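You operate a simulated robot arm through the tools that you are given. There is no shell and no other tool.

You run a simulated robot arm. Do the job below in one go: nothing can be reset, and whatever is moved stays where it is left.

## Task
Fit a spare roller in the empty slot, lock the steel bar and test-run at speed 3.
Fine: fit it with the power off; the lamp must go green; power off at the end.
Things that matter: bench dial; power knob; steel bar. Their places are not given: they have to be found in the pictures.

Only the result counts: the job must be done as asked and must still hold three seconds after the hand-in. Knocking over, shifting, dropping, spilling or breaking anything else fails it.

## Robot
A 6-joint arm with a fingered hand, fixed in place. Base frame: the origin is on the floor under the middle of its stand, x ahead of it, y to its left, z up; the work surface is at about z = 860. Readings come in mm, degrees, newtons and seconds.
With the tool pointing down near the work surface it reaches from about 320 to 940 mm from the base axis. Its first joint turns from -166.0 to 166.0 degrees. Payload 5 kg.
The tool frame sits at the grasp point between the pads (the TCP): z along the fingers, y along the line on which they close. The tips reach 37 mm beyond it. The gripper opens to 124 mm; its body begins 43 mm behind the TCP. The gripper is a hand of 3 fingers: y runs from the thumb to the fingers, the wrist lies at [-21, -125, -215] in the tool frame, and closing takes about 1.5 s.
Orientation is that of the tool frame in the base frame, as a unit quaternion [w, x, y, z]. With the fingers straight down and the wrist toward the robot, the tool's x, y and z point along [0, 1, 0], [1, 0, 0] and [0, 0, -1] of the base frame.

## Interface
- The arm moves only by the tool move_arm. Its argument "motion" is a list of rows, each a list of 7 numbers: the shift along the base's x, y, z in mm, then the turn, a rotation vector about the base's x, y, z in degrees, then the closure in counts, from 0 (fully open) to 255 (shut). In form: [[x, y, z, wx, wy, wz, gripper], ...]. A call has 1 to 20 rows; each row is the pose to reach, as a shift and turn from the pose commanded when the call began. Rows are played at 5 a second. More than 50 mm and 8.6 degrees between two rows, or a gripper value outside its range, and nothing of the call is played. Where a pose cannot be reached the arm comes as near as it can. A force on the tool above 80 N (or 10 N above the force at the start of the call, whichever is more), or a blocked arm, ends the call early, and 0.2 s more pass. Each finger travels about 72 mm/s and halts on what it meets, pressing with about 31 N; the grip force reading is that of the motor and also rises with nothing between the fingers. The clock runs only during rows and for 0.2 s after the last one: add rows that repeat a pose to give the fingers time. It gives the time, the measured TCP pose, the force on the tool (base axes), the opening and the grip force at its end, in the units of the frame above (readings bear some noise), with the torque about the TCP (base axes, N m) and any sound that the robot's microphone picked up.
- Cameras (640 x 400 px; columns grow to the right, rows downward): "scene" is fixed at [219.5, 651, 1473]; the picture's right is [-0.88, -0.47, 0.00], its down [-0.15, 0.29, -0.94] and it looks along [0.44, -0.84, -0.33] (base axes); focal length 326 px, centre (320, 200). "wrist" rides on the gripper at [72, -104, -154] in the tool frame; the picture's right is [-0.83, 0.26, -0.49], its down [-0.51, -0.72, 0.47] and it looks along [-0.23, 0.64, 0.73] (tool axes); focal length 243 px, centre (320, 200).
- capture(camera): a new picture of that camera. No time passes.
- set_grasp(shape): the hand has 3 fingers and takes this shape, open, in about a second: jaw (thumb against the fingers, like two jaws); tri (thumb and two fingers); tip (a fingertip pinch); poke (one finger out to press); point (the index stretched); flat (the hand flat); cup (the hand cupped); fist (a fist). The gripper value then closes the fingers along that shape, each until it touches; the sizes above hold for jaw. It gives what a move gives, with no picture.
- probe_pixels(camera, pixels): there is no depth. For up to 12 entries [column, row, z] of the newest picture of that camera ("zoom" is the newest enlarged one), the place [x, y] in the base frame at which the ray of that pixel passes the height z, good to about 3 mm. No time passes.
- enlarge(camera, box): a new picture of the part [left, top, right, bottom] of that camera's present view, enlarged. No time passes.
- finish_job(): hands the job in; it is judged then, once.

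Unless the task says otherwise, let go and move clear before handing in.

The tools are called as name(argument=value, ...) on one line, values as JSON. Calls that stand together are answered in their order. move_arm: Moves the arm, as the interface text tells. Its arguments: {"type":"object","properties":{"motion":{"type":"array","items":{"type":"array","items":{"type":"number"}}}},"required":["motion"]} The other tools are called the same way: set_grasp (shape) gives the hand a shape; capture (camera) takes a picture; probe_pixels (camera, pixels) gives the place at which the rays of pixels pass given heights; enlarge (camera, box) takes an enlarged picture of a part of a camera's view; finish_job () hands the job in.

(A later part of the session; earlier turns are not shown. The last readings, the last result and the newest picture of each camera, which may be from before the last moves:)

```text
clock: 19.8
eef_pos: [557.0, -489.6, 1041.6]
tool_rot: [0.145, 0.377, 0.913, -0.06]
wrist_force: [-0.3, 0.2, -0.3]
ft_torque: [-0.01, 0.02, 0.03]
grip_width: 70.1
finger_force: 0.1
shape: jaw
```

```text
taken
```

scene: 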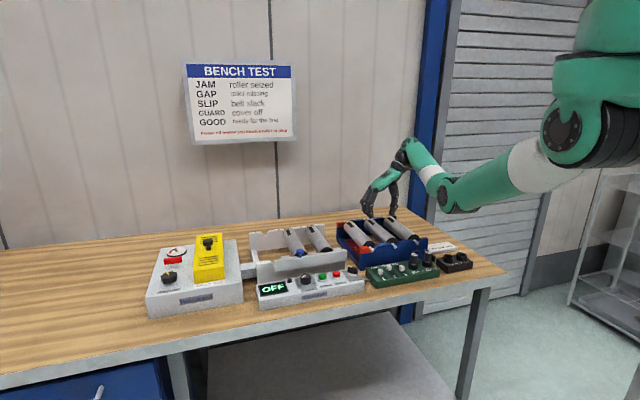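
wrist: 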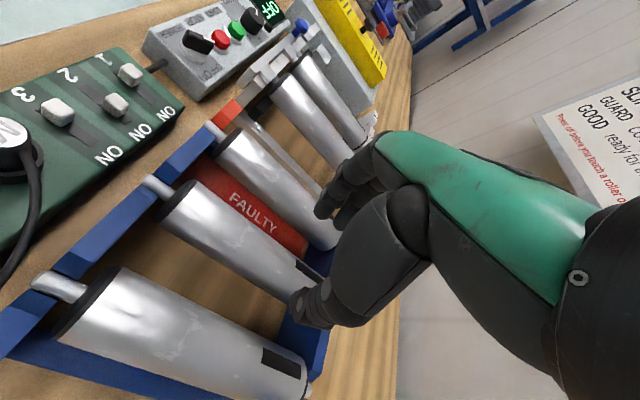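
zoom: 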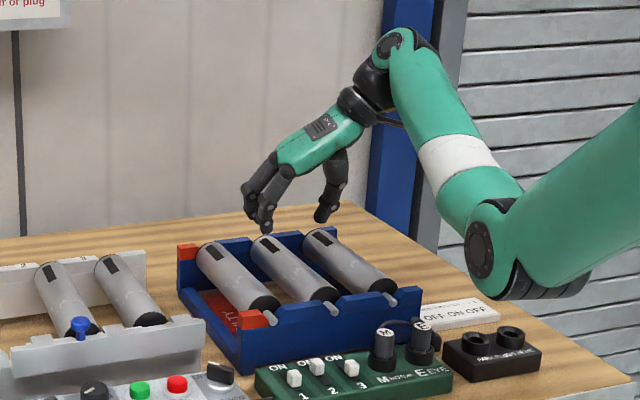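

The tilt came out as planned and the hand is centred at (557, -490, 1042). I'll lower to just above the roller tops and check the fingers' alignment with the gaps.

move_arm(motion=[[1, 0, -15, 0, 0, 0, 112], [2, 0, -30, 0, 0, 0, 112], [2, 0, -38, 0, 0, 0, 112], [2, 0, -38, 0, 0, 0, 112]])

capture(camera="wrist")

enlarge(camera="scene", box=[350, 190, 430, 250])

enlarge(camera="wrist", box=[140, 130, 400, 330])

```text
clock: 20.8
eef_pos: [559.6, -489.5, 1002.6]
tool_rot: [0.144, 0.378, 0.913, -0.059]
wrist_force: [-0.6, -1.1, 0.5]
ft_torque: [-0.02, 0.02, 0.04]
grip_width: 69.8
finger_force: 0.0
shape: jaw
```

```text
taken
```

wrist: 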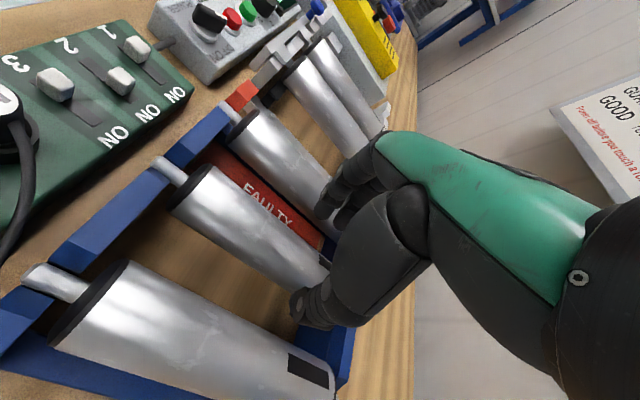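

```text
6.67 times, centred on (390, 220) of scene
```

zoom: 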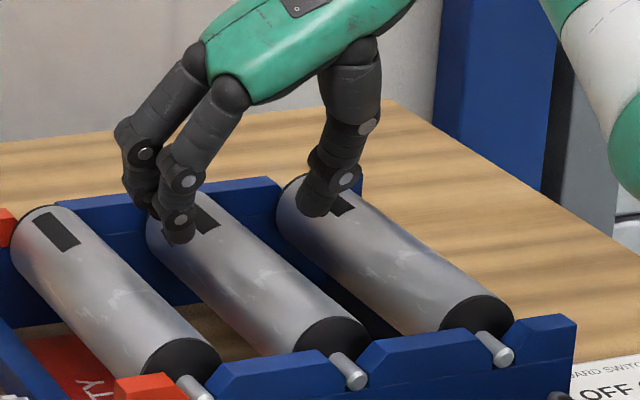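

```text
2.00 times, centred on (270, 230) of wrist
```

zoom: 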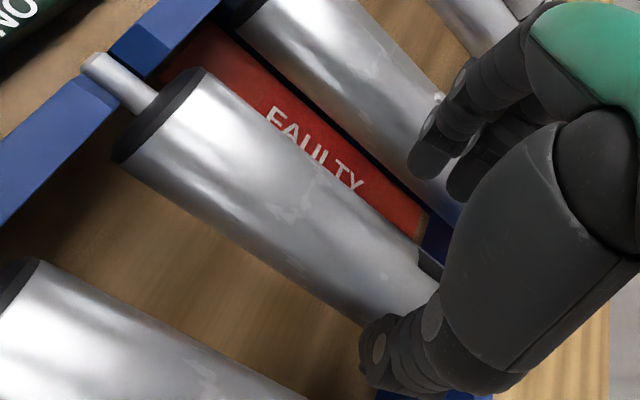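

The fingertips project to scene zoom (175, 238), (142, 200) and the thumb to (312, 212), at roughly z = 966. I'll probe them to confirm they straddle the middle roller at p ≈ 50.

probe_pixels(camera="scene", pixels=[[368.4, 226, 964], [363.4, 220, 968], [388.8, 222, 966], [368.4, 226, 958], [388.8, 222, 958]])

probe_pixels(camera="wrist", pixels=[[320, 213, 966], [334, 225, 966], [300, 318, 966], [165, 178, 931], [178, 205, 931]])

```text
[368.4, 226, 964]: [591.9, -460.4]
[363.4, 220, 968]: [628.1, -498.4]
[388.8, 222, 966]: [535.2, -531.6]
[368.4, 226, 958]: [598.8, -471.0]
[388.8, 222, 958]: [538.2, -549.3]
```

```text
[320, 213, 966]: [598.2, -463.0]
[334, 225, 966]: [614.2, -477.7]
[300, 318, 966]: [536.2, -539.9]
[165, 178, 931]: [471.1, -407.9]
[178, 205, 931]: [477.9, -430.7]
```

The fingers straddle the roller: fingertips at p ≈ 93 and thumb at p ≈ 1 around the roller's p = 50, with a few mm free to the neighbours. I'll nudge 1.5 mm left and lower partway, watching the force.

move_arm(motion=[[1, 1, -6, 0, 0, 0, 116], [1, 1, -12, 0, 0, 0, 116], [1, 1, -18, 0, 0, 0, 116], [1, 1, -24, 0, 0, 0, 116], [1, 1, -30, 0, 0, 0, 116], [1, 1, -30, 0, 0, 0, 116]])

enlarge(camera="scene", box=[350, 190, 430, 250])

enlarge(camera="wrist", box=[140, 130, 400, 330])

```text
clock: 22.2
eef_pos: [560.6, -489.5, 972.6]
tool_rot: [0.145, 0.377, 0.913, -0.06]
wrist_force: [0.0, -0.7, -0.1]
ft_torque: [0.01, 0.0, -0.01]
grip_width: 68.4
finger_force: 0.1
shape: jaw
```

```text
6.67 times, centred on (390, 220) of scene
```

zoom: 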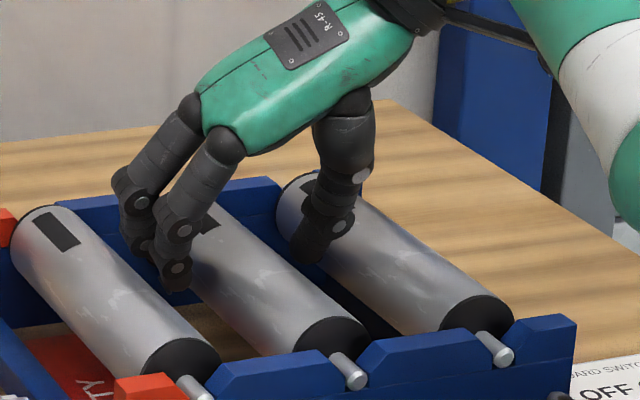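

```text
2.00 times, centred on (270, 230) of wrist
```

zoom: 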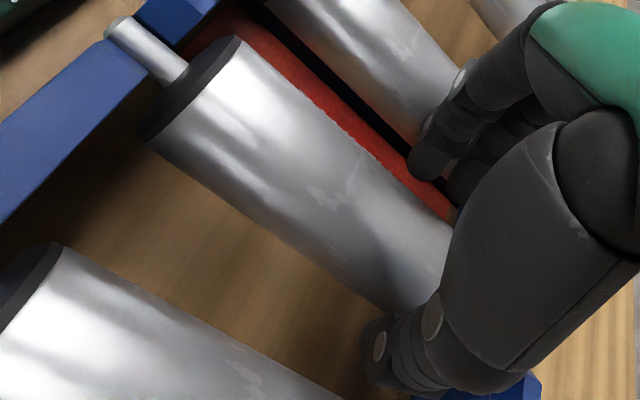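

There is no contact force and the digits are entering both gaps cleanly. I'll lower the last 37 mm to the grasp height in small steps.

move_arm(motion=[[0, 0, -6, 0, 0, 0, 116], [0, 0, -12, 0, 0, 0, 116], [0, 0, -18, 0, 0, 0, 116], [0, 0, -24, 0, 0, 0, 116], [0, 0, -30, 0, 0, 0, 116], [0, 0, -37, 0, 0, 0, 116], [0, 0, -37, 0, 0, 0, 116]])

enlarge(camera="scene", box=[350, 190, 430, 250])

enlarge(camera="wrist", box=[140, 130, 400, 330])

```text
clock: 23.8
eef_pos: [560.8, -488.9, 937.4]
tool_rot: [0.144, 0.379, 0.912, -0.06]
wrist_force: [-18.6, -14.5, 14.2]
ft_torque: [0.64, -0.95, -0.12]
grip_width: 63.1
finger_force: 0.1
shape: jaw
```

```text
6.67 times, centred on (390, 220) of scene
```

zoom: 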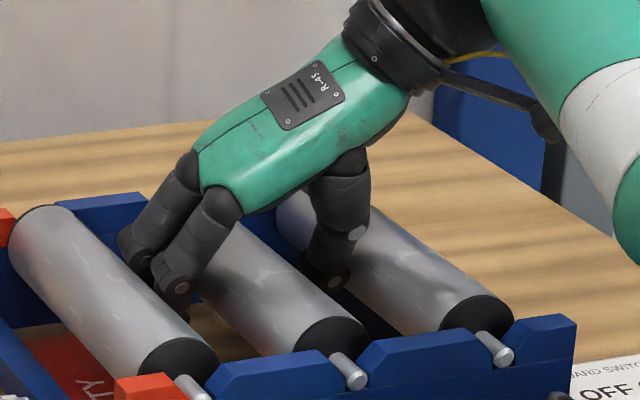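

```text
2.00 times, centred on (270, 230) of wrist
```

zoom: 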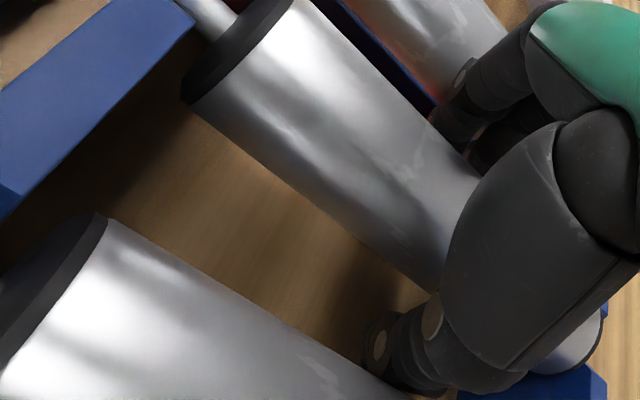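

The force of about 23 N pushing right and 14 N up, with the fingers squeezed from 68 to 63 mm, means the finger knuckles are touching the left (faulty) roller. I'll back up at once.

move_arm(motion=[[0, 0, 6, 0, 0, 0, 116], [0, 0, 12, 0, 0, 0, 116], [0, 0, 18, 0, 0, 0, 116], [0, 0, 18, 0, 0, 0, 116]])

enlarge(camera="scene", box=[350, 190, 430, 250])

enlarge(camera="scene", box=[330, 205, 450, 280])

```text
clock: 24.8
eef_pos: [560.9, -488.7, 953.9]
tool_rot: [0.143, 0.378, 0.913, -0.06]
wrist_force: [-1.6, -3.6, 0.5]
ft_torque: [-0.01, 0.0, -0.04]
grip_width: 66.0
finger_force: 0.1
shape: jaw
```

```text
6.67 times, centred on (390, 220) of scene
```

zoom: 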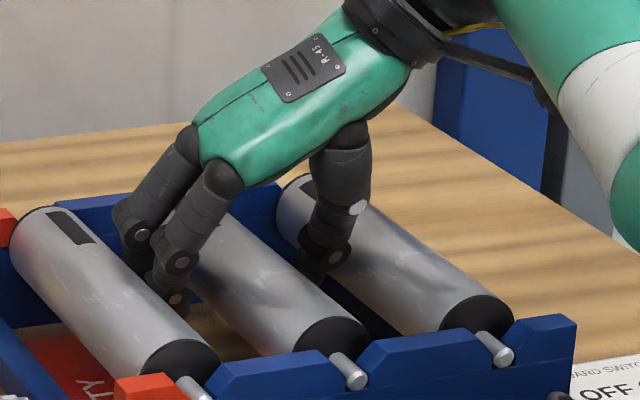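

```text
5.33 times, centred on (390, 242) of scene
```

zoom: 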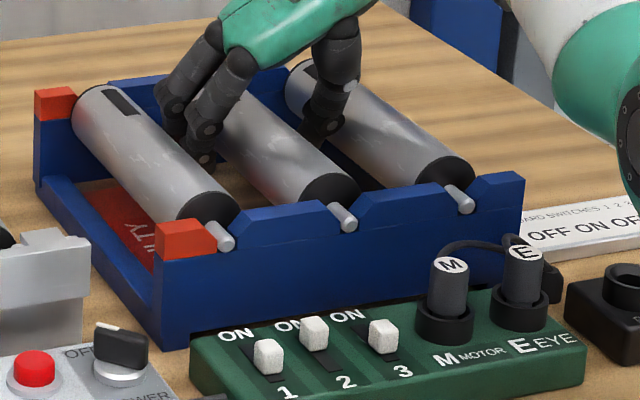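

Backing off removed nearly all the force; the left roller still sits in its notches, only turned a little about its own axis. I'll rise clear of the tops, narrow the opening to about 57 mm and centre slightly, then try again.

move_arm(motion=[[0, 0, 12, 0, 0, 0, 116], [0, 0, 24, 0, 0, 0, 116], [0, 0, 36, 0, 0, 0, 116], [-1, -1, 40, 0, 0, 0, 130], [-1, -1, 40, 0, 0, 0, 140], [-1, -1, 40, 0, 0, 0, 140], [-1, -1, 40, 0, 0, 0, 140]])

enlarge(camera="scene", box=[350, 190, 430, 250])

capture(camera="wrist")

```text
clock: 26.4
eef_pos: [560.7, -490.0, 995.2]
tool_rot: [0.144, 0.378, 0.913, -0.061]
wrist_force: [-0.3, 0.4, -0.5]
ft_torque: [-0.01, 0.02, 0.0]
grip_width: 56.5
finger_force: 0.1
shape: jaw
```

```text
6.67 times, centred on (390, 220) of scene
```

zoom: 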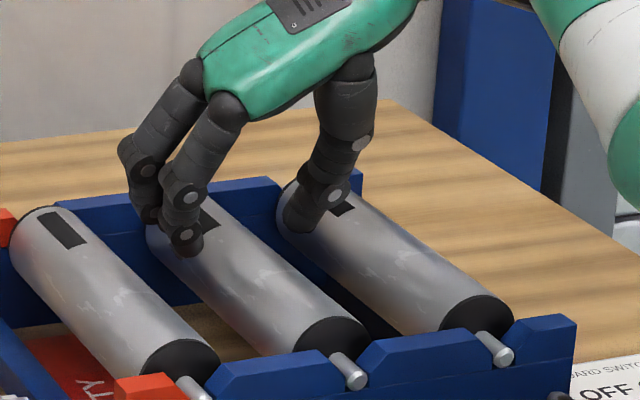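

```text
taken
```

wrist: 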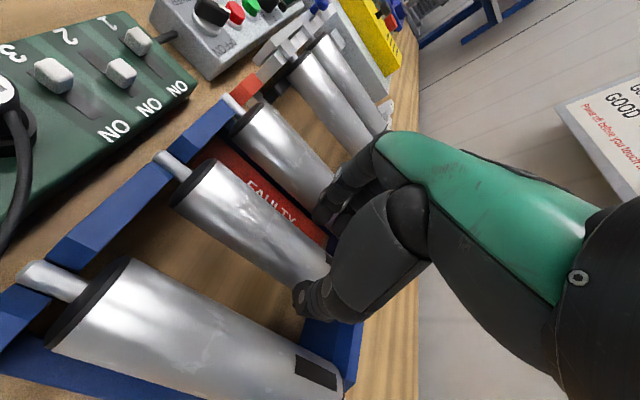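

The hand is clear with a 56.5 mm opening and zero force. I'll probe where the tips are now before descending.

probe_pixels(camera="scene", pixels=[[370.2, 227.5, 955], [364, 222.5, 960], [386.5, 224.5, 957], [371, 221.5, 975], [365, 217, 980]])

probe_pixels(camera="wrist", pixels=[[319, 217, 957], [302, 312, 957], [168, 205, 931], [224, 170, 956], [160, 158, 931]])

```text
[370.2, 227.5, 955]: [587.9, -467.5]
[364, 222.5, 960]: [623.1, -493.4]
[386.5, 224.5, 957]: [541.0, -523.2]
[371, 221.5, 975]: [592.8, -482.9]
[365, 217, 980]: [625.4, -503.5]
```

```text
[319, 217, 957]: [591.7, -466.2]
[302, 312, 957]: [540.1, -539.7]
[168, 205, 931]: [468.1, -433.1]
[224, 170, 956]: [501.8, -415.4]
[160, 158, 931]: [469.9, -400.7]
```

The tips now sit at p ≈ 87 (fingers) and ≈ 11 (thumb), nicely around the roller's 25–75 span. I'll descend again in small steps and check the force partway.

move_arm(motion=[[0, 0, -8, 0, 0, 0, 140], [0, 0, -16, 0, 0, 0, 140], [0, 0, -24, 0, 0, 0, 140], [0, 0, -30, 0, 0, 0, 140], [0, 0, -36, 0, 0, 0, 140], [0, 0, -40, 0, 0, 0, 140], [0, 0, -40, 0, 0, 0, 140]])

enlarge(camera="scene", box=[350, 190, 430, 250])

```text
clock: 28.0
eef_pos: [559.8, -490.0, 954.5]
tool_rot: [0.145, 0.378, 0.913, -0.06]
wrist_force: [-0.2, 0.7, 0.0]
ft_torque: [0.01, 0.01, 0.06]
grip_width: 56.4
finger_force: 0.0
shape: jaw
```

```text
6.67 times, centred on (390, 220) of scene
```

zoom: 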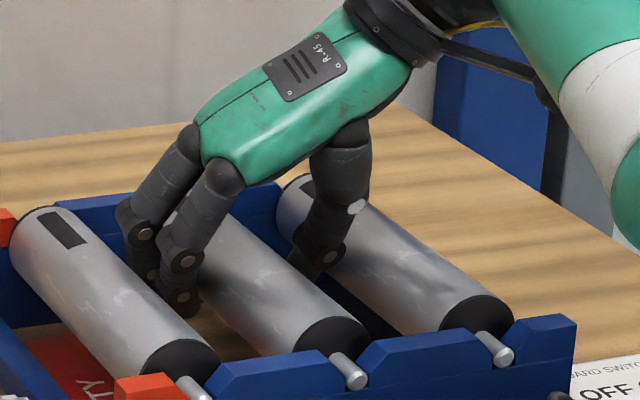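

Zero force at 954 and the knuckles are clear of the left roller. I'll go down another 14 mm.

move_arm(motion=[[0, 0, -4, 0, 0, 0, 140], [0, 0, -8, 0, 0, 0, 140], [0, 0, -11, 0, 0, 0, 140], [0, 0, -14, 0, 0, 0, 140], [0, 0, -14, 0, 0, 0, 140]])

enlarge(camera="scene", box=[350, 190, 430, 250])

enlarge(camera="wrist", box=[140, 130, 400, 330])

```text
clock: 29.2
eef_pos: [559.7, -489.8, 941.7]
tool_rot: [0.145, 0.379, 0.912, -0.059]
wrist_force: [-3.3, -3.5, 3.2]
ft_torque: [0.11, -0.17, -0.06]
grip_width: 55.3
finger_force: 0.1
shape: jaw
```

```text
6.67 times, centred on (390, 220) of scene
```

zoom: 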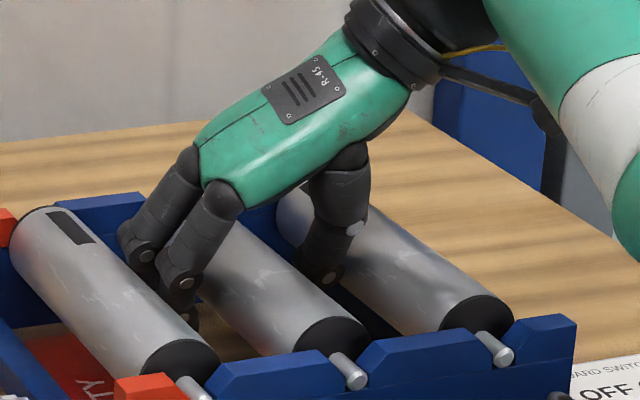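

```text
2.00 times, centred on (270, 230) of wrist
```

zoom: 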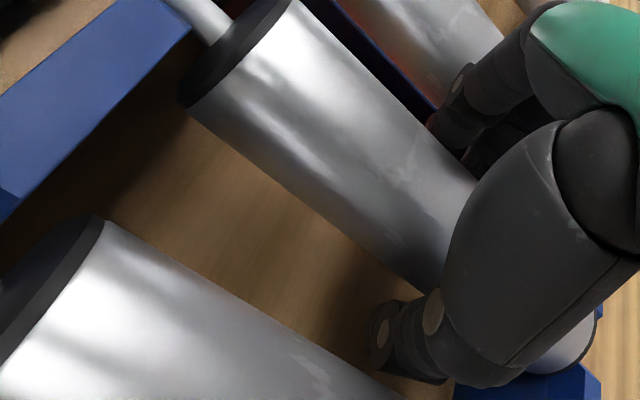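

Only a light 5 N touch is present, and the pads already span the roller's mid height. I'll close on the middle spare here, which also draws the knuckles away from the left roller.

move_arm(motion=[[0, 0, 0, 0, 0, 0, 150], [0, 0, 0, 0, 0, 0, 160], [0, 0, 0, 0, 0, 0, 170], [0, 0, 0, 0, 0, 0, 185], [0, 0, 0, 0, 0, 0, 200], [0, 0, 0, 0, 0, 0, 225], [0, 0, 0, 0, 0, 0, 255], [0, 0, 0, 0, 0, 0, 255], [0, 0, 0, 0, 0, 0, 255]])

enlarge(camera="scene", box=[350, 190, 430, 250])

enlarge(camera="wrist", box=[140, 100, 400, 330])

```text
clock: 31.2
eef_pos: [559.8, -489.6, 940.3]
tool_rot: [0.144, 0.378, 0.912, -0.06]
wrist_force: [0.0, 0.2, -0.2]
ft_torque: [-0.04, -0.03, 0.05]
grip_width: 35.6
finger_force: 30.9
shape: jaw
```

```text
6.67 times, centred on (390, 220) of scene
```

zoom: 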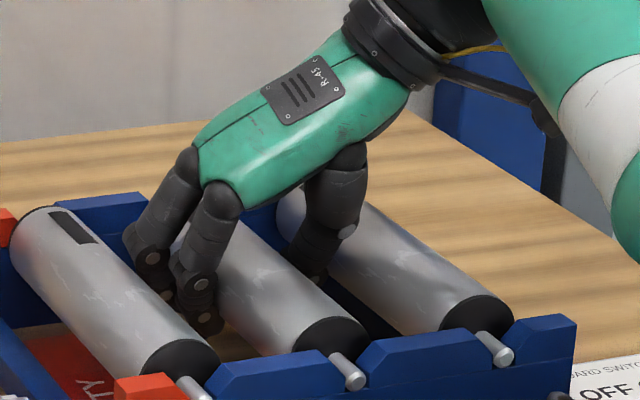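

```text
1.74 times, centred on (270, 215) of wrist
```

zoom: 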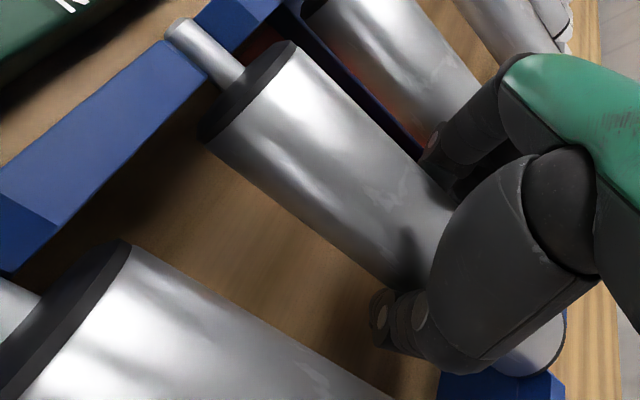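

The fingers stopped at 35.6 mm with 31 N, so the roller is held. I'll lift a little and check that it comes with the hand.

move_arm(motion=[[0, 0, 5, 0, 0, 0, 255], [0, 0, 10, 0, 0, 0, 255], [0, 0, 18, 0, 0, 0, 255], [0, 0, 26, 0, 0, 0, 255], [0, 0, 26, 0, 0, 0, 255]])

enlarge(camera="scene", box=[330, 180, 450, 280])

capture(camera="wrist")

```text
clock: 32.4
eef_pos: [560.5, -490.2, 965.8]
tool_rot: [0.145, 0.379, 0.912, -0.06]
wrist_force: [0.7, -0.2, -4.1]
ft_torque: [-0.05, 0.02, 0.04]
grip_width: 36.0
finger_force: 31.7
shape: jaw
```

```text
4.00 times, centred on (390, 230) of scene
```

zoom: 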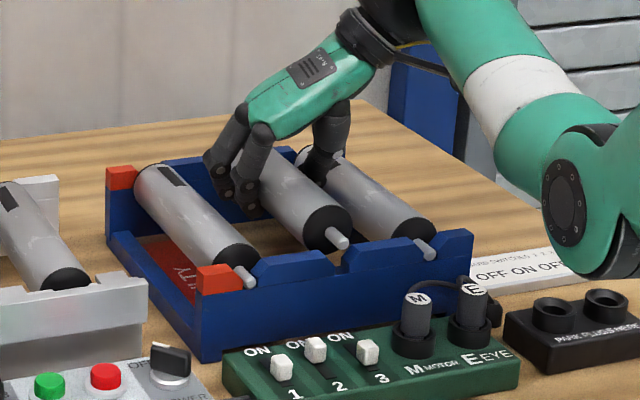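

```text
taken
```

wrist: 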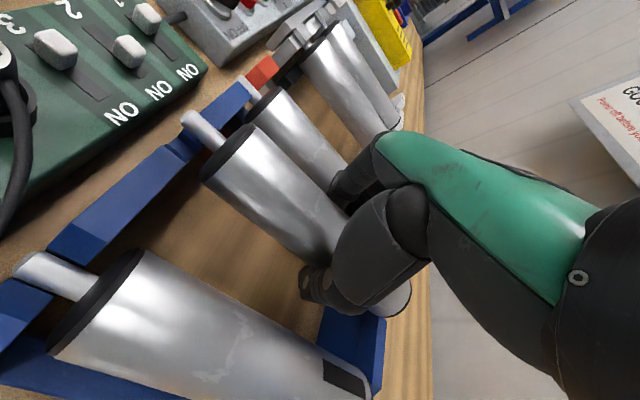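

The roller came up cleanly, weighing about 4 N with no torque, so it is held at its middle. I'll raise it to a safe height and start carrying it along the bench toward slot 1.

move_arm(motion=[[0, 0, 15, 0, 0, 0, 255], [0, 0, 30, 0, 0, 0, 255], [0, 0, 45, 0, 0, 0, 255], [0, 0, 56, 0, 0, 0, 255], [15, 15, 56, 0, 0, 0, 255], [35, 35, 56, 0, 0, 0, 255], [57, 57, 56, 0, 0, 0, 255], [80, 80, 56, 0, 0, 0, 255], [103, 103, 56, 0, 0, 0, 255], [126, 126, 56, 0, 0, 0, 255], [149, 149, 56, 0, 0, 0, 255], [172, 172, 56, 0, 0, 0, 255], [195, 195, 56, 0, 0, 0, 255], [215, 215, 56, 0, 0, 0, 255], [230, 230, 56, 0, 0, 0, 255], [230, 230, 56, 0, 0, 0, 255]])

capture(camera="wrist")

capture(camera="scene")

```text
clock: 35.8
eef_pos: [792.2, -259.8, 1021.0]
tool_rot: [0.144, 0.379, 0.912, -0.06]
wrist_force: [0.4, 0.6, -4.2]
ft_torque: [-0.03, -0.05, 0.01]
grip_width: 35.8
finger_force: 31.3
shape: jaw
```

```text
taken
```

wrist: 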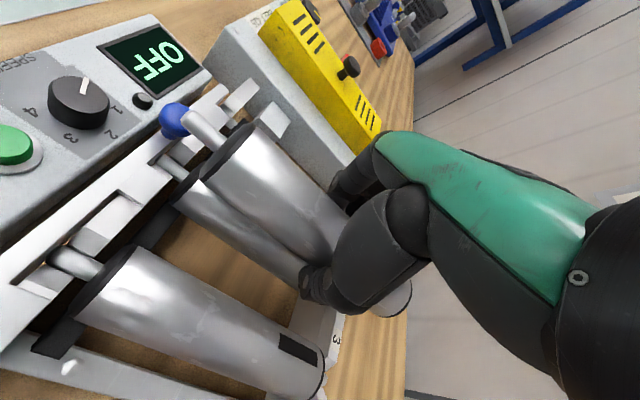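

```text
taken
```

scene: 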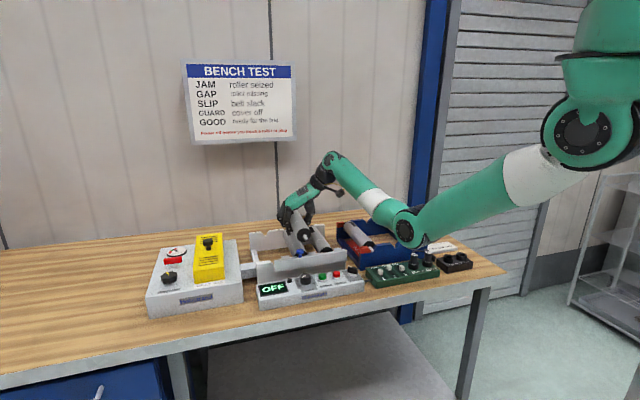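

The roller is now riding above slot 2, still held at 36 mm. I'll carry it the remaining distance to above slot 1.

move_arm(motion=[[15, 15, 0, 0, 0, 0, 255], [35, 35, 0, 0, 0, 0, 255], [55, 55, 0, 0, 0, 0, 255], [68, 68, 0, 0, 0, 0, 255], [74, 74, 0, 0, 0, 0, 255], [74, 74, 0, 0, 0, 0, 255], [74, 74, 0, 0, 0, 0, 255]])

capture(camera="wrist")

enlarge(camera="scene", box=[235, 180, 355, 285])

enlarge(camera="wrist", box=[100, 60, 420, 360])

```text
clock: 37.4
eef_pos: [865.9, -187.2, 1023.6]
tool_rot: [0.145, 0.378, 0.912, -0.06]
wrist_force: [0.5, 0.2, -3.6]
ft_torque: [-0.05, -0.02, 0.01]
grip_width: 36.0
finger_force: 30.7
shape: jaw
```

```text
taken
```

wrist: 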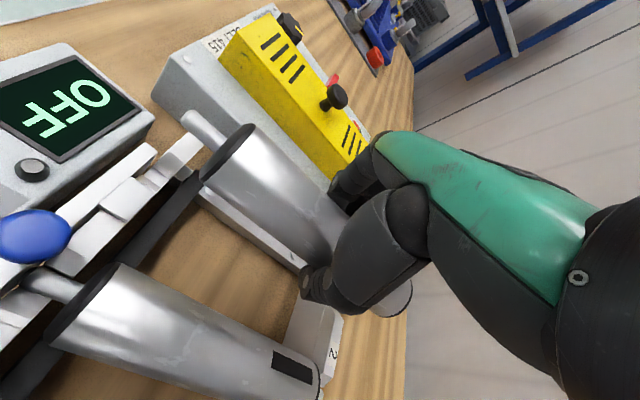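

```text
3.81 times, centred on (295, 232) of scene
```

zoom: 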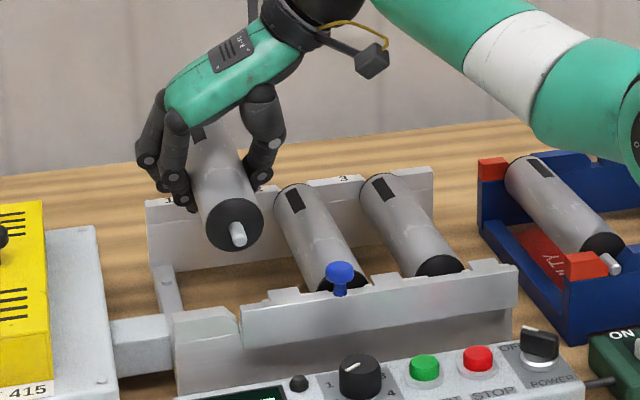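

```text
1.33 times, centred on (260, 210) of wrist
```

zoom: 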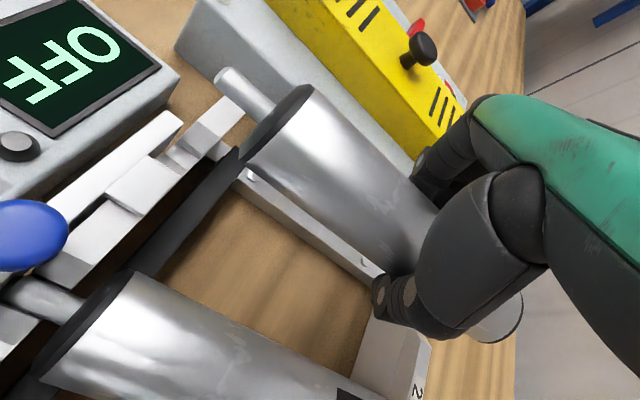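

The roller hangs above slot 1. I'll enlarge around its front axle tip and the slot-1 notch to measure the remaining offset.

enlarge(camera="wrist", box=[20, 90, 260, 300])

probe_pixels(camera="wrist", pixels=[[187, 117, 1012], [187, 117, 1005], [28, 280, 931], [28, 280, 928]])

probe_pixels(camera="scene", pixels=[[273.5, 242, 1012], [273.5, 242, 1005], [273.5, 242, 1018]])

```text
1.90 times, centred on (140, 195) of wrist
```

zoom: 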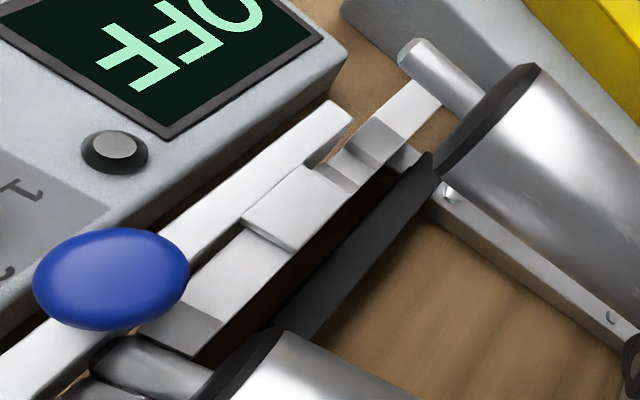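

```text
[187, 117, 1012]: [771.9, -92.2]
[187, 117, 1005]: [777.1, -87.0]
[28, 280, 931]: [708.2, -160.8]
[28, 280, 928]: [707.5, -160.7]
```

```text
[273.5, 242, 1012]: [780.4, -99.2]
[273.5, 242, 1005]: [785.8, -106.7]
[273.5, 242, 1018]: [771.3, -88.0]
```

The held axle tip triangulates to about (773, -94.5), i.e. p ≈ 480, q ≈ 613, at z ≈ 1014. I'll enlarge the slot-1 notch to pin its centre.

enlarge(camera="wrist", box=[110, 120, 210, 210])

probe_pixels(camera="wrist", pixels=[[154.7, 178.2, 925], [158, 174, 925], [150, 183, 925], [169, 166, 944], [145, 186, 944]])

enlarge(camera="scene", box=[245, 215, 305, 270])

```text
4.44 times, centred on (160, 165) of wrist
```

zoom: 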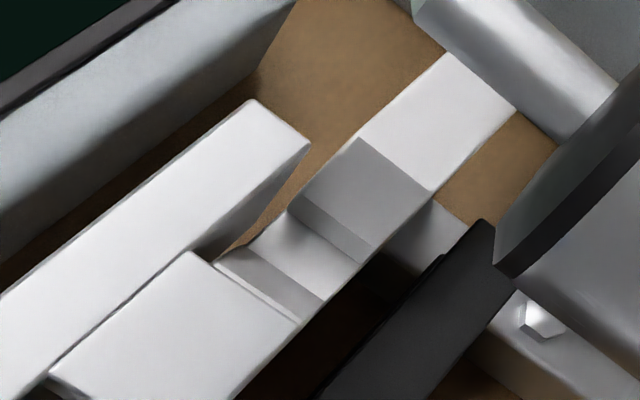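

```text
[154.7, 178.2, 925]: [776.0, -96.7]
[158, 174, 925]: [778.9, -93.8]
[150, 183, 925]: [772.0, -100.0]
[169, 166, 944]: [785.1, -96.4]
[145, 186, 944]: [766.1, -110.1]
```

```text
7.27 times, centred on (275, 242) of scene
```

zoom: 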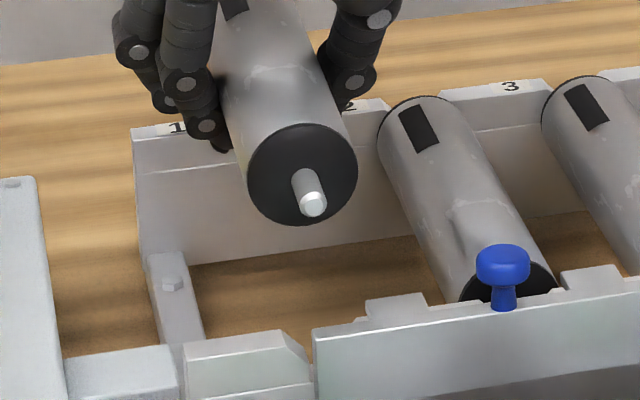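

The notch centre comes out at p ≈ 480.5–481.5 and the held axle at p ≈ 480, well within the chamfered notch. I'll lower with a half-millimetre correction, stopping a bit above seating height.

move_arm(motion=[[0.5, 0.5, -10, 0, 0, 0, 255], [0.5, 0.5, -20, 0, 0, 0, 255], [0.5, 0.5, -30, 0, 0, 0, 255], [0.5, 0.5, -40, 0, 0, 0, 255], [0.5, 0.5, -50, 0, 0, 0, 255], [0.5, 0.5, -57, 0, 0, 0, 255], [0.5, 0.5, -62, 0, 0, 0, 255], [0.5, 0.5, -62, 0, 0, 0, 255]])

enlarge(camera="scene", box=[235, 200, 335, 280])

enlarge(camera="wrist", box=[90, 60, 290, 240])

```text
clock: 39.2
eef_pos: [864.4, -186.2, 958.7]
tool_rot: [0.145, 0.379, 0.912, -0.061]
wrist_force: [1.3, -1.6, -3.2]
ft_torque: [-0.01, 0.01, -0.02]
grip_width: 35.9
finger_force: 31.4
shape: jaw
```

```text
5.00 times, centred on (285, 240) of scene
```

zoom: 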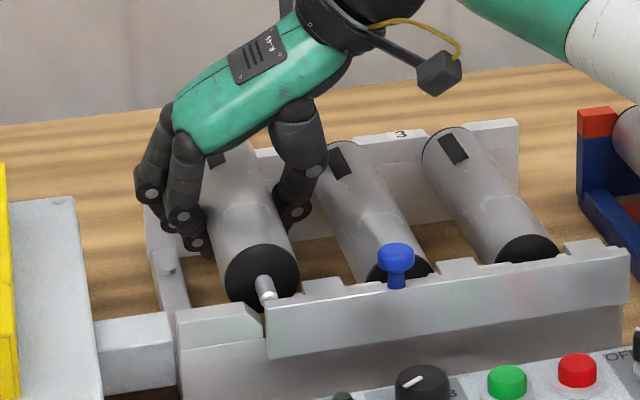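

```text
2.22 times, centred on (190, 150) of wrist
```

zoom: 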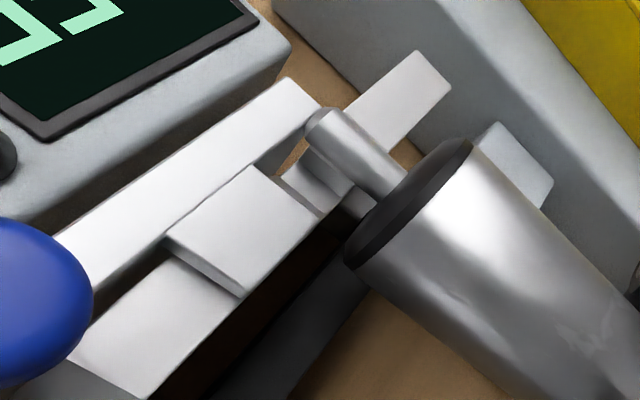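

The axle is entering the notch area with no contact yet. I'll lower another 10 mm and look again.

move_arm(motion=[[0, 0, -4, 0, 0, 0, 255], [0, 0, -8, 0, 0, 0, 255], [0, 0, -11, 0, 0, 0, 255], [0, 0, -11, 0, 0, 0, 255]])

enlarge(camera="wrist", box=[90, 60, 290, 240])

enlarge(camera="scene", box=[235, 200, 335, 280])

```text
clock: 40.2
eef_pos: [866.0, -185.5, 948.8]
tool_rot: [0.145, 0.378, 0.912, -0.06]
wrist_force: [0.4, -1.0, -3.8]
ft_torque: [0.02, 0.02, 0.01]
grip_width: 36.1
finger_force: 31.3
shape: jaw
```

```text
2.22 times, centred on (190, 150) of wrist
```

zoom: 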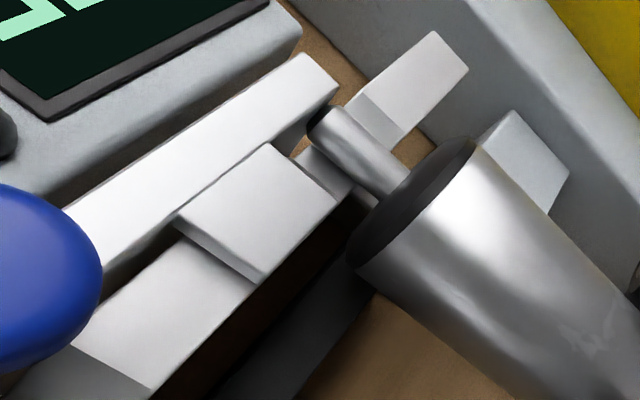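

```text
5.00 times, centred on (285, 240) of scene
```

zoom: 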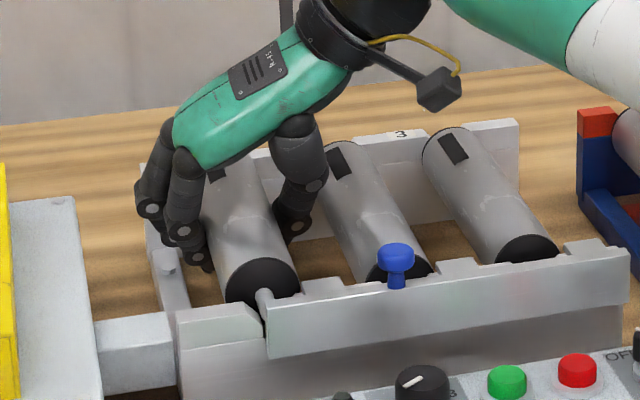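

The axle tip is behind the bar and between the left crest and tooth 1, with the load still on the hand. I'll lower in 2 mm steps until it seats.

move_arm(motion=[[0, 0, -2, 0, 0, 0, 255], [0, 0, -4, 0, 0, 0, 255], [0, 0, -6, 0, 0, 0, 255], [0, 0, -8, 0, 0, 0, 255], [0, 0, -8, 0, 0, 0, 255]])

enlarge(camera="wrist", box=[90, 60, 290, 240])

enlarge(camera="scene", box=[235, 200, 335, 280])

```text
clock: 41.4
eef_pos: [865.4, -185.5, 940.7]
tool_rot: [0.144, 0.378, 0.912, -0.06]
wrist_force: [-2.6, -1.0, -3.2]
ft_torque: [0.03, 0.05, 0.02]
grip_width: 36.0
finger_force: 30.6
shape: jaw
```

```text
2.22 times, centred on (190, 150) of wrist
```

zoom: 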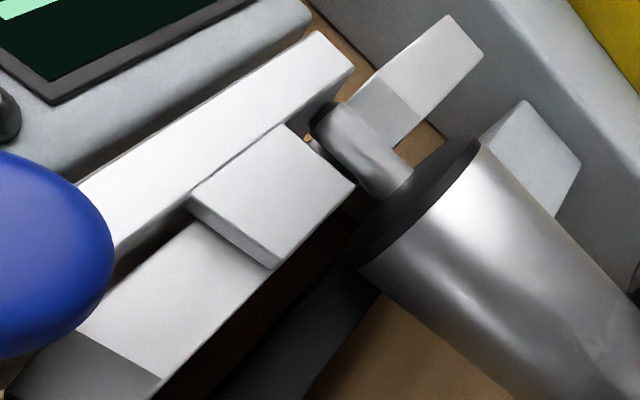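

```text
5.00 times, centred on (285, 240) of scene
```

zoom: 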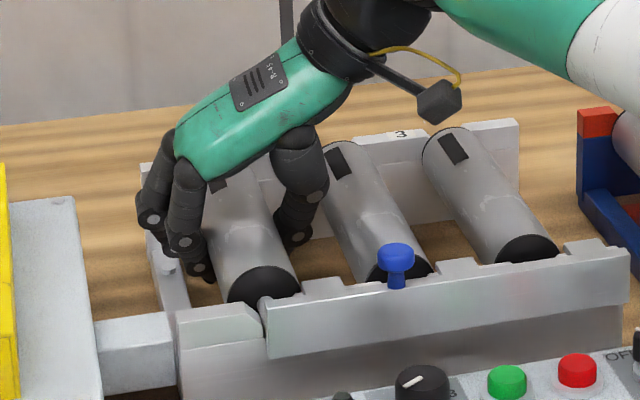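

A small 2.5 N sideways force shows the axle is brushing the notch's left side, still carrying most of the weight. I'll lower slightly further to feel it seat.

move_arm(motion=[[0, 0, -1, 0, 0, 0, 255], [0, 0, -2, 0, 0, 0, 255], [0, 0, -2, 0, 0, 0, 255]])

```text
clock: 42.2
eef_pos: [866.4, -186.2, 939.7]
tool_rot: [0.145, 0.379, 0.912, -0.06]
wrist_force: [-1.5, -2.8, 2.3]
ft_torque: [-0.02, 0.01, 0.01]
grip_width: 36.1
finger_force: 31.4
shape: jaw
```

The vertical force changed from -4 to +2.3 N, so the roller is resting in the slot. I'll open the fingers just to the 57 mm width and check.

move_arm(motion=[[0, 0, 0, 0, 0, 0, 200], [0, 0, 0, 0, 0, 0, 170], [0, 0, 0, 0, 0, 0, 150], [0, 0, 0, 0, 0, 0, 140], [0, 0, 0, 0, 0, 0, 140], [0, 0, 0, 0, 0, 0, 140]])

enlarge(camera="scene", box=[235, 200, 335, 280])

enlarge(camera="wrist", box=[90, 60, 390, 340])

```text
clock: 43.6
eef_pos: [865.0, -185.5, 938.8]
tool_rot: [0.145, 0.378, 0.912, -0.06]
wrist_force: [0.1, 0.0, -0.6]
ft_torque: [0.0, -0.03, 0.02]
grip_width: 55.5
finger_force: 0.1
shape: jaw
```

```text
5.00 times, centred on (285, 240) of scene
```

zoom: 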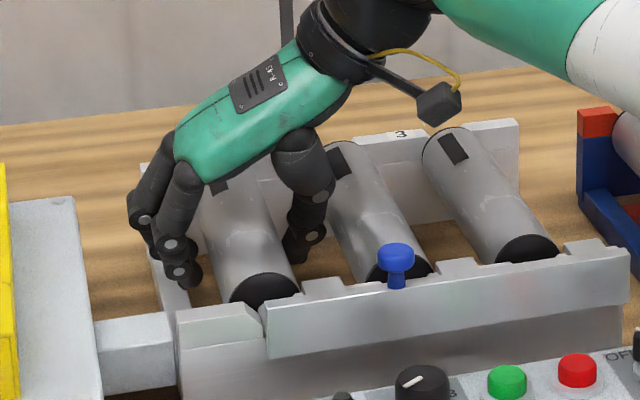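

```text
1.43 times, centred on (240, 200) of wrist
```

zoom: 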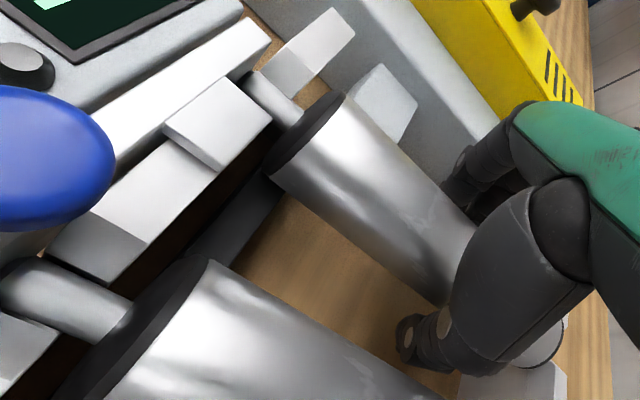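

The hand is force-free and the roller sits level with its neighbours in slot 1. I'll open a little more (the left side here is free) and rise straight up.

move_arm(motion=[[0, 0, 0, 0, 0, 0, 128], [0, 0, 0, 0, 0, 0, 122], [0, 0, 6, 0, 0, 0, 122], [0, 0, 14, 0, 0, 0, 122], [0, 0, 24, 0, 0, 0, 122], [0, 0, 36, 0, 0, 0, 122], [0, 0, 50, 0, 0, 0, 122], [0, 0, 70, 0, 0, 0, 122], [0, 0, 90, 0, 0, 0, 122], [0, 0, 90, 0, 0, 0, 122]])

capture(camera="wrist")

enlarge(camera="scene", box=[235, 200, 335, 280])

```text
clock: 45.8
eef_pos: [865.5, -185.2, 1029.0]
tool_rot: [0.145, 0.378, 0.913, -0.061]
wrist_force: [-0.6, -0.3, -0.3]
ft_torque: [0.0, -0.01, 0.02]
grip_width: 64.3
finger_force: 0.1
shape: jaw
```

```text
taken
```

wrist: 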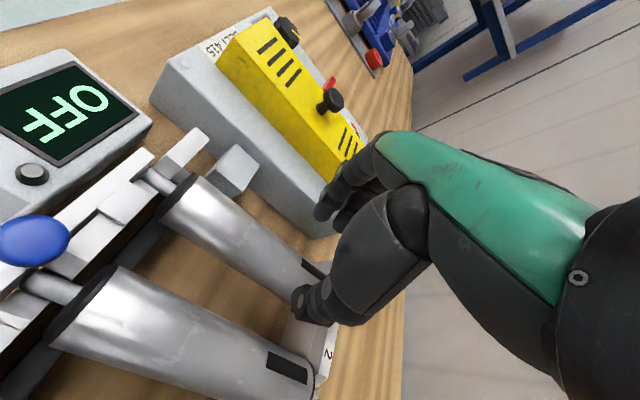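

```text
5.00 times, centred on (285, 240) of scene
```

zoom: 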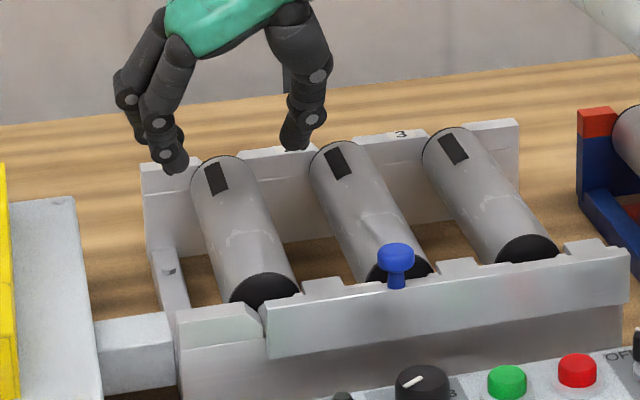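

The spare is in slot 1, matching its neighbours. Next is the bar: I'll untilt the hand and move it above the blue bar knob at about (712, -146).

move_arm(motion=[[-20, 5, 20, 2, 2, 0, 122], [-50, 13, 40, 4.5, 4.5, 0, 122], [-90, 23, 45, 7.5, 7.5, 0, 122], [-125, 32, 45, 10.2, 10.2, 0, 122], [-153, 39, 45, 12.73, 12.73, 0, 122], [-153, 39, 45, 12.73, 12.73, 0, 122], [-153, 39, 45, 12.73, 12.73, 0, 122]])

capture(camera="wrist")

enlarge(camera="scene", box=[240, 180, 360, 290])

```text
clock: 47.4
eef_pos: [711.9, -145.7, 1072.3]
tool_rot: [0.0, 0.382, 0.924, 0.0]
wrist_force: [-0.6, -0.3, -0.2]
ft_torque: [-0.03, 0.01, 0.02]
grip_width: 64.6
finger_force: 0.2
shape: jaw
```

```text
taken
```

wrist: 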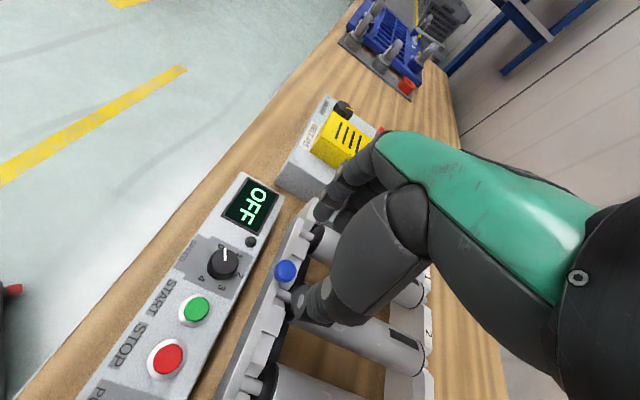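

```text
3.64 times, centred on (300, 235) of scene
```

zoom: 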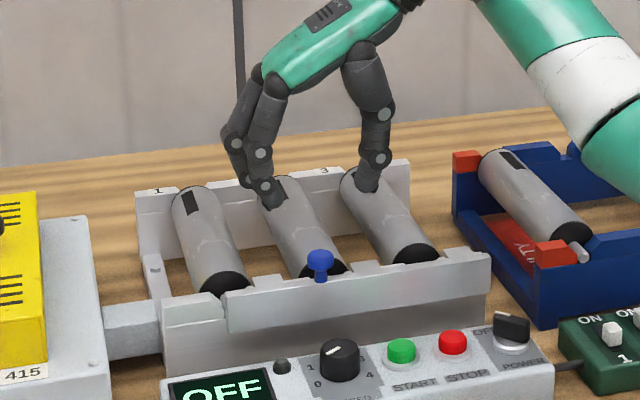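

All three rollers line up and the knob shows at wrist (286, 271). I'll probe its top at likely heights from both cameras to centre on it.

probe_pixels(camera="wrist", pixels=[[286, 270, 980], [286, 270, 970], [286, 280, 962], [250, 242, 900]])

probe_pixels(camera="zoom", pixels=[[320, 254, 980], [320, 254, 975], [320, 263, 970], [320, 282, 950], [226, 303, 950], [490, 262, 950]])

enlarge(camera="wrist", box=[230, 190, 350, 300])

```text
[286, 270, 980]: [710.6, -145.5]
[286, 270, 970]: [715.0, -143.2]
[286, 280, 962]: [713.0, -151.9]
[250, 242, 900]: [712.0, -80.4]
```

```text
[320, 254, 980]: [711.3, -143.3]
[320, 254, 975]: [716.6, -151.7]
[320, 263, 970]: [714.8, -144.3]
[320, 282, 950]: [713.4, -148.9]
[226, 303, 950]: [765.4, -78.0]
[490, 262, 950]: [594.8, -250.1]
```

```text
3.64 times, centred on (290, 245) of wrist
```

zoom: 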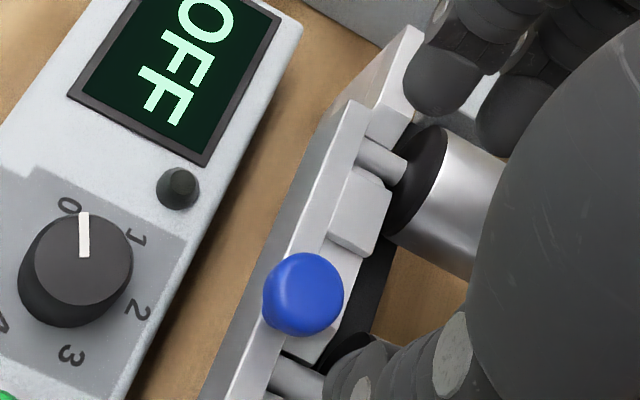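

The knob's centre is at about (712.4, -146.8), its head spanning z ≈ 961–981. I'll probe the fingertips' present positions to see how they'll straddle it.

probe_pixels(camera="scene", pixels=[[285.9, 234.5, 1036], [279.5, 231, 1036], [313.5, 231, 1036], [285.9, 233, 1040]])

probe_pixels(camera="wrist", pixels=[[324, 217, 1036], [347, 229, 1036], [299, 315, 1036]])

enlarge(camera="scene", box=[260, 180, 340, 250])

```text
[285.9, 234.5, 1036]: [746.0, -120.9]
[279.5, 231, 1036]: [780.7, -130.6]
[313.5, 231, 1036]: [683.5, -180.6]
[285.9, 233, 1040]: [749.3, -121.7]
```

```text
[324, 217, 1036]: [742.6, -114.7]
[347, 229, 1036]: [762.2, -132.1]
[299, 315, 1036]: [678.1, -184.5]
```

```text
5.71 times, centred on (300, 215) of scene
```

zoom: 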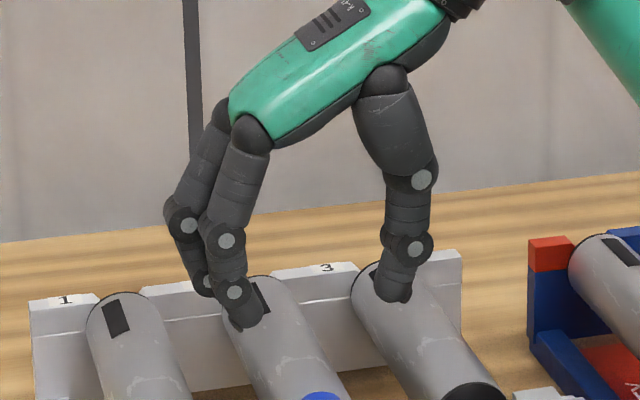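

Finger one and the thumb line up with the knob (q ≈ 610), and finger two sits 24 mm further back, over clear space. I'll lower so the tips reach about z = 963, around the knob head but above the rollers.

move_arm(motion=[[0, 0, -15, 0, 0, 0, 122], [0, 0, -30, 0, 0, 0, 122], [0, 0, -45, 0, 0, 0, 122], [0, 0, -57, 0, 0, 0, 122], [0, 0, -65, 0, 0, 0, 122], [0, 0, -71, 0, 0, 0, 122], [0, 0, -71, 0, 0, 0, 122]])

enlarge(camera="scene", box=[250, 200, 350, 280])

enlarge(camera="wrist", box=[200, 150, 400, 340])

```text
clock: 49.0
eef_pos: [712.9, -146.8, 1002.8]
tool_rot: [0.0, 0.382, 0.924, 0.001]
wrist_force: [-0.3, 0.1, -0.1]
ft_torque: [0.02, -0.02, -0.01]
grip_width: 64.0
finger_force: 0.0
shape: jaw
```

```text
5.00 times, centred on (300, 240) of scene
```

zoom: 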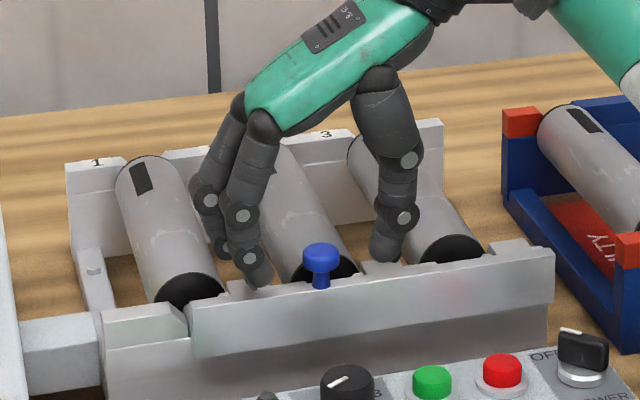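

```text
2.11 times, centred on (300, 245) of wrist
```

zoom: 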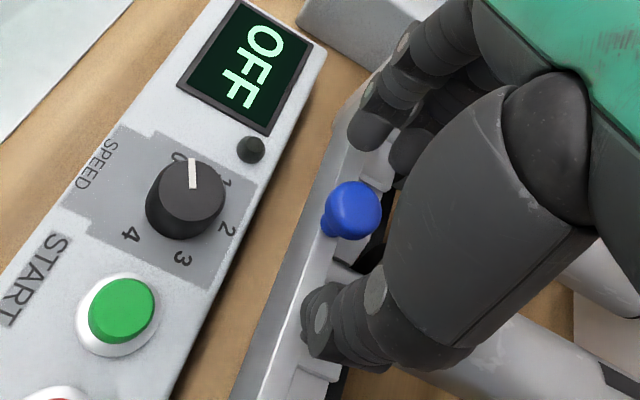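

The knob stands centred between thumb and fingers with no contact. I'll close onto it.

move_arm(motion=[[0, 0, 0, 0, 0, 0, 150], [0, 0, 0, 0, 0, 0, 175], [0, 0, 0, 0, 0, 0, 190], [0, 0, 0, 0, 0, 0, 205], [0, 0, 0, 0, 0, 0, 220], [0, 0, 0, 0, 0, 0, 235], [0, 0, 0, 0, 0, 0, 255], [0, 0, 0, 0, 0, 0, 255]])

enlarge(camera="scene", box=[250, 200, 350, 280])

enlarge(camera="wrist", box=[200, 150, 400, 340])

```text
clock: 50.8
eef_pos: [711.4, -146.2, 1002.1]
tool_rot: [0.0, 0.383, 0.924, 0.0]
wrist_force: [-2.1, -4.3, 1.3]
ft_torque: [-0.06, 0.0, -0.09]
grip_width: 9.8
finger_force: 31.3
shape: jaw
```

```text
5.00 times, centred on (300, 240) of scene
```

zoom: 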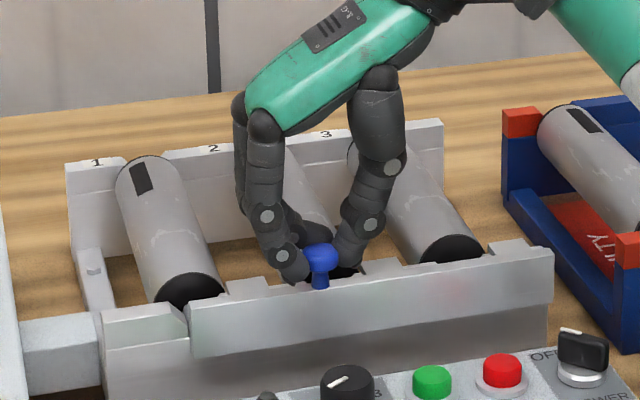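

```text
2.11 times, centred on (300, 245) of wrist
```

zoom: 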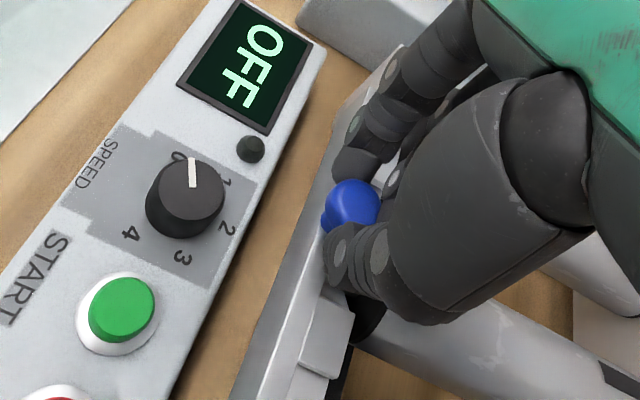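

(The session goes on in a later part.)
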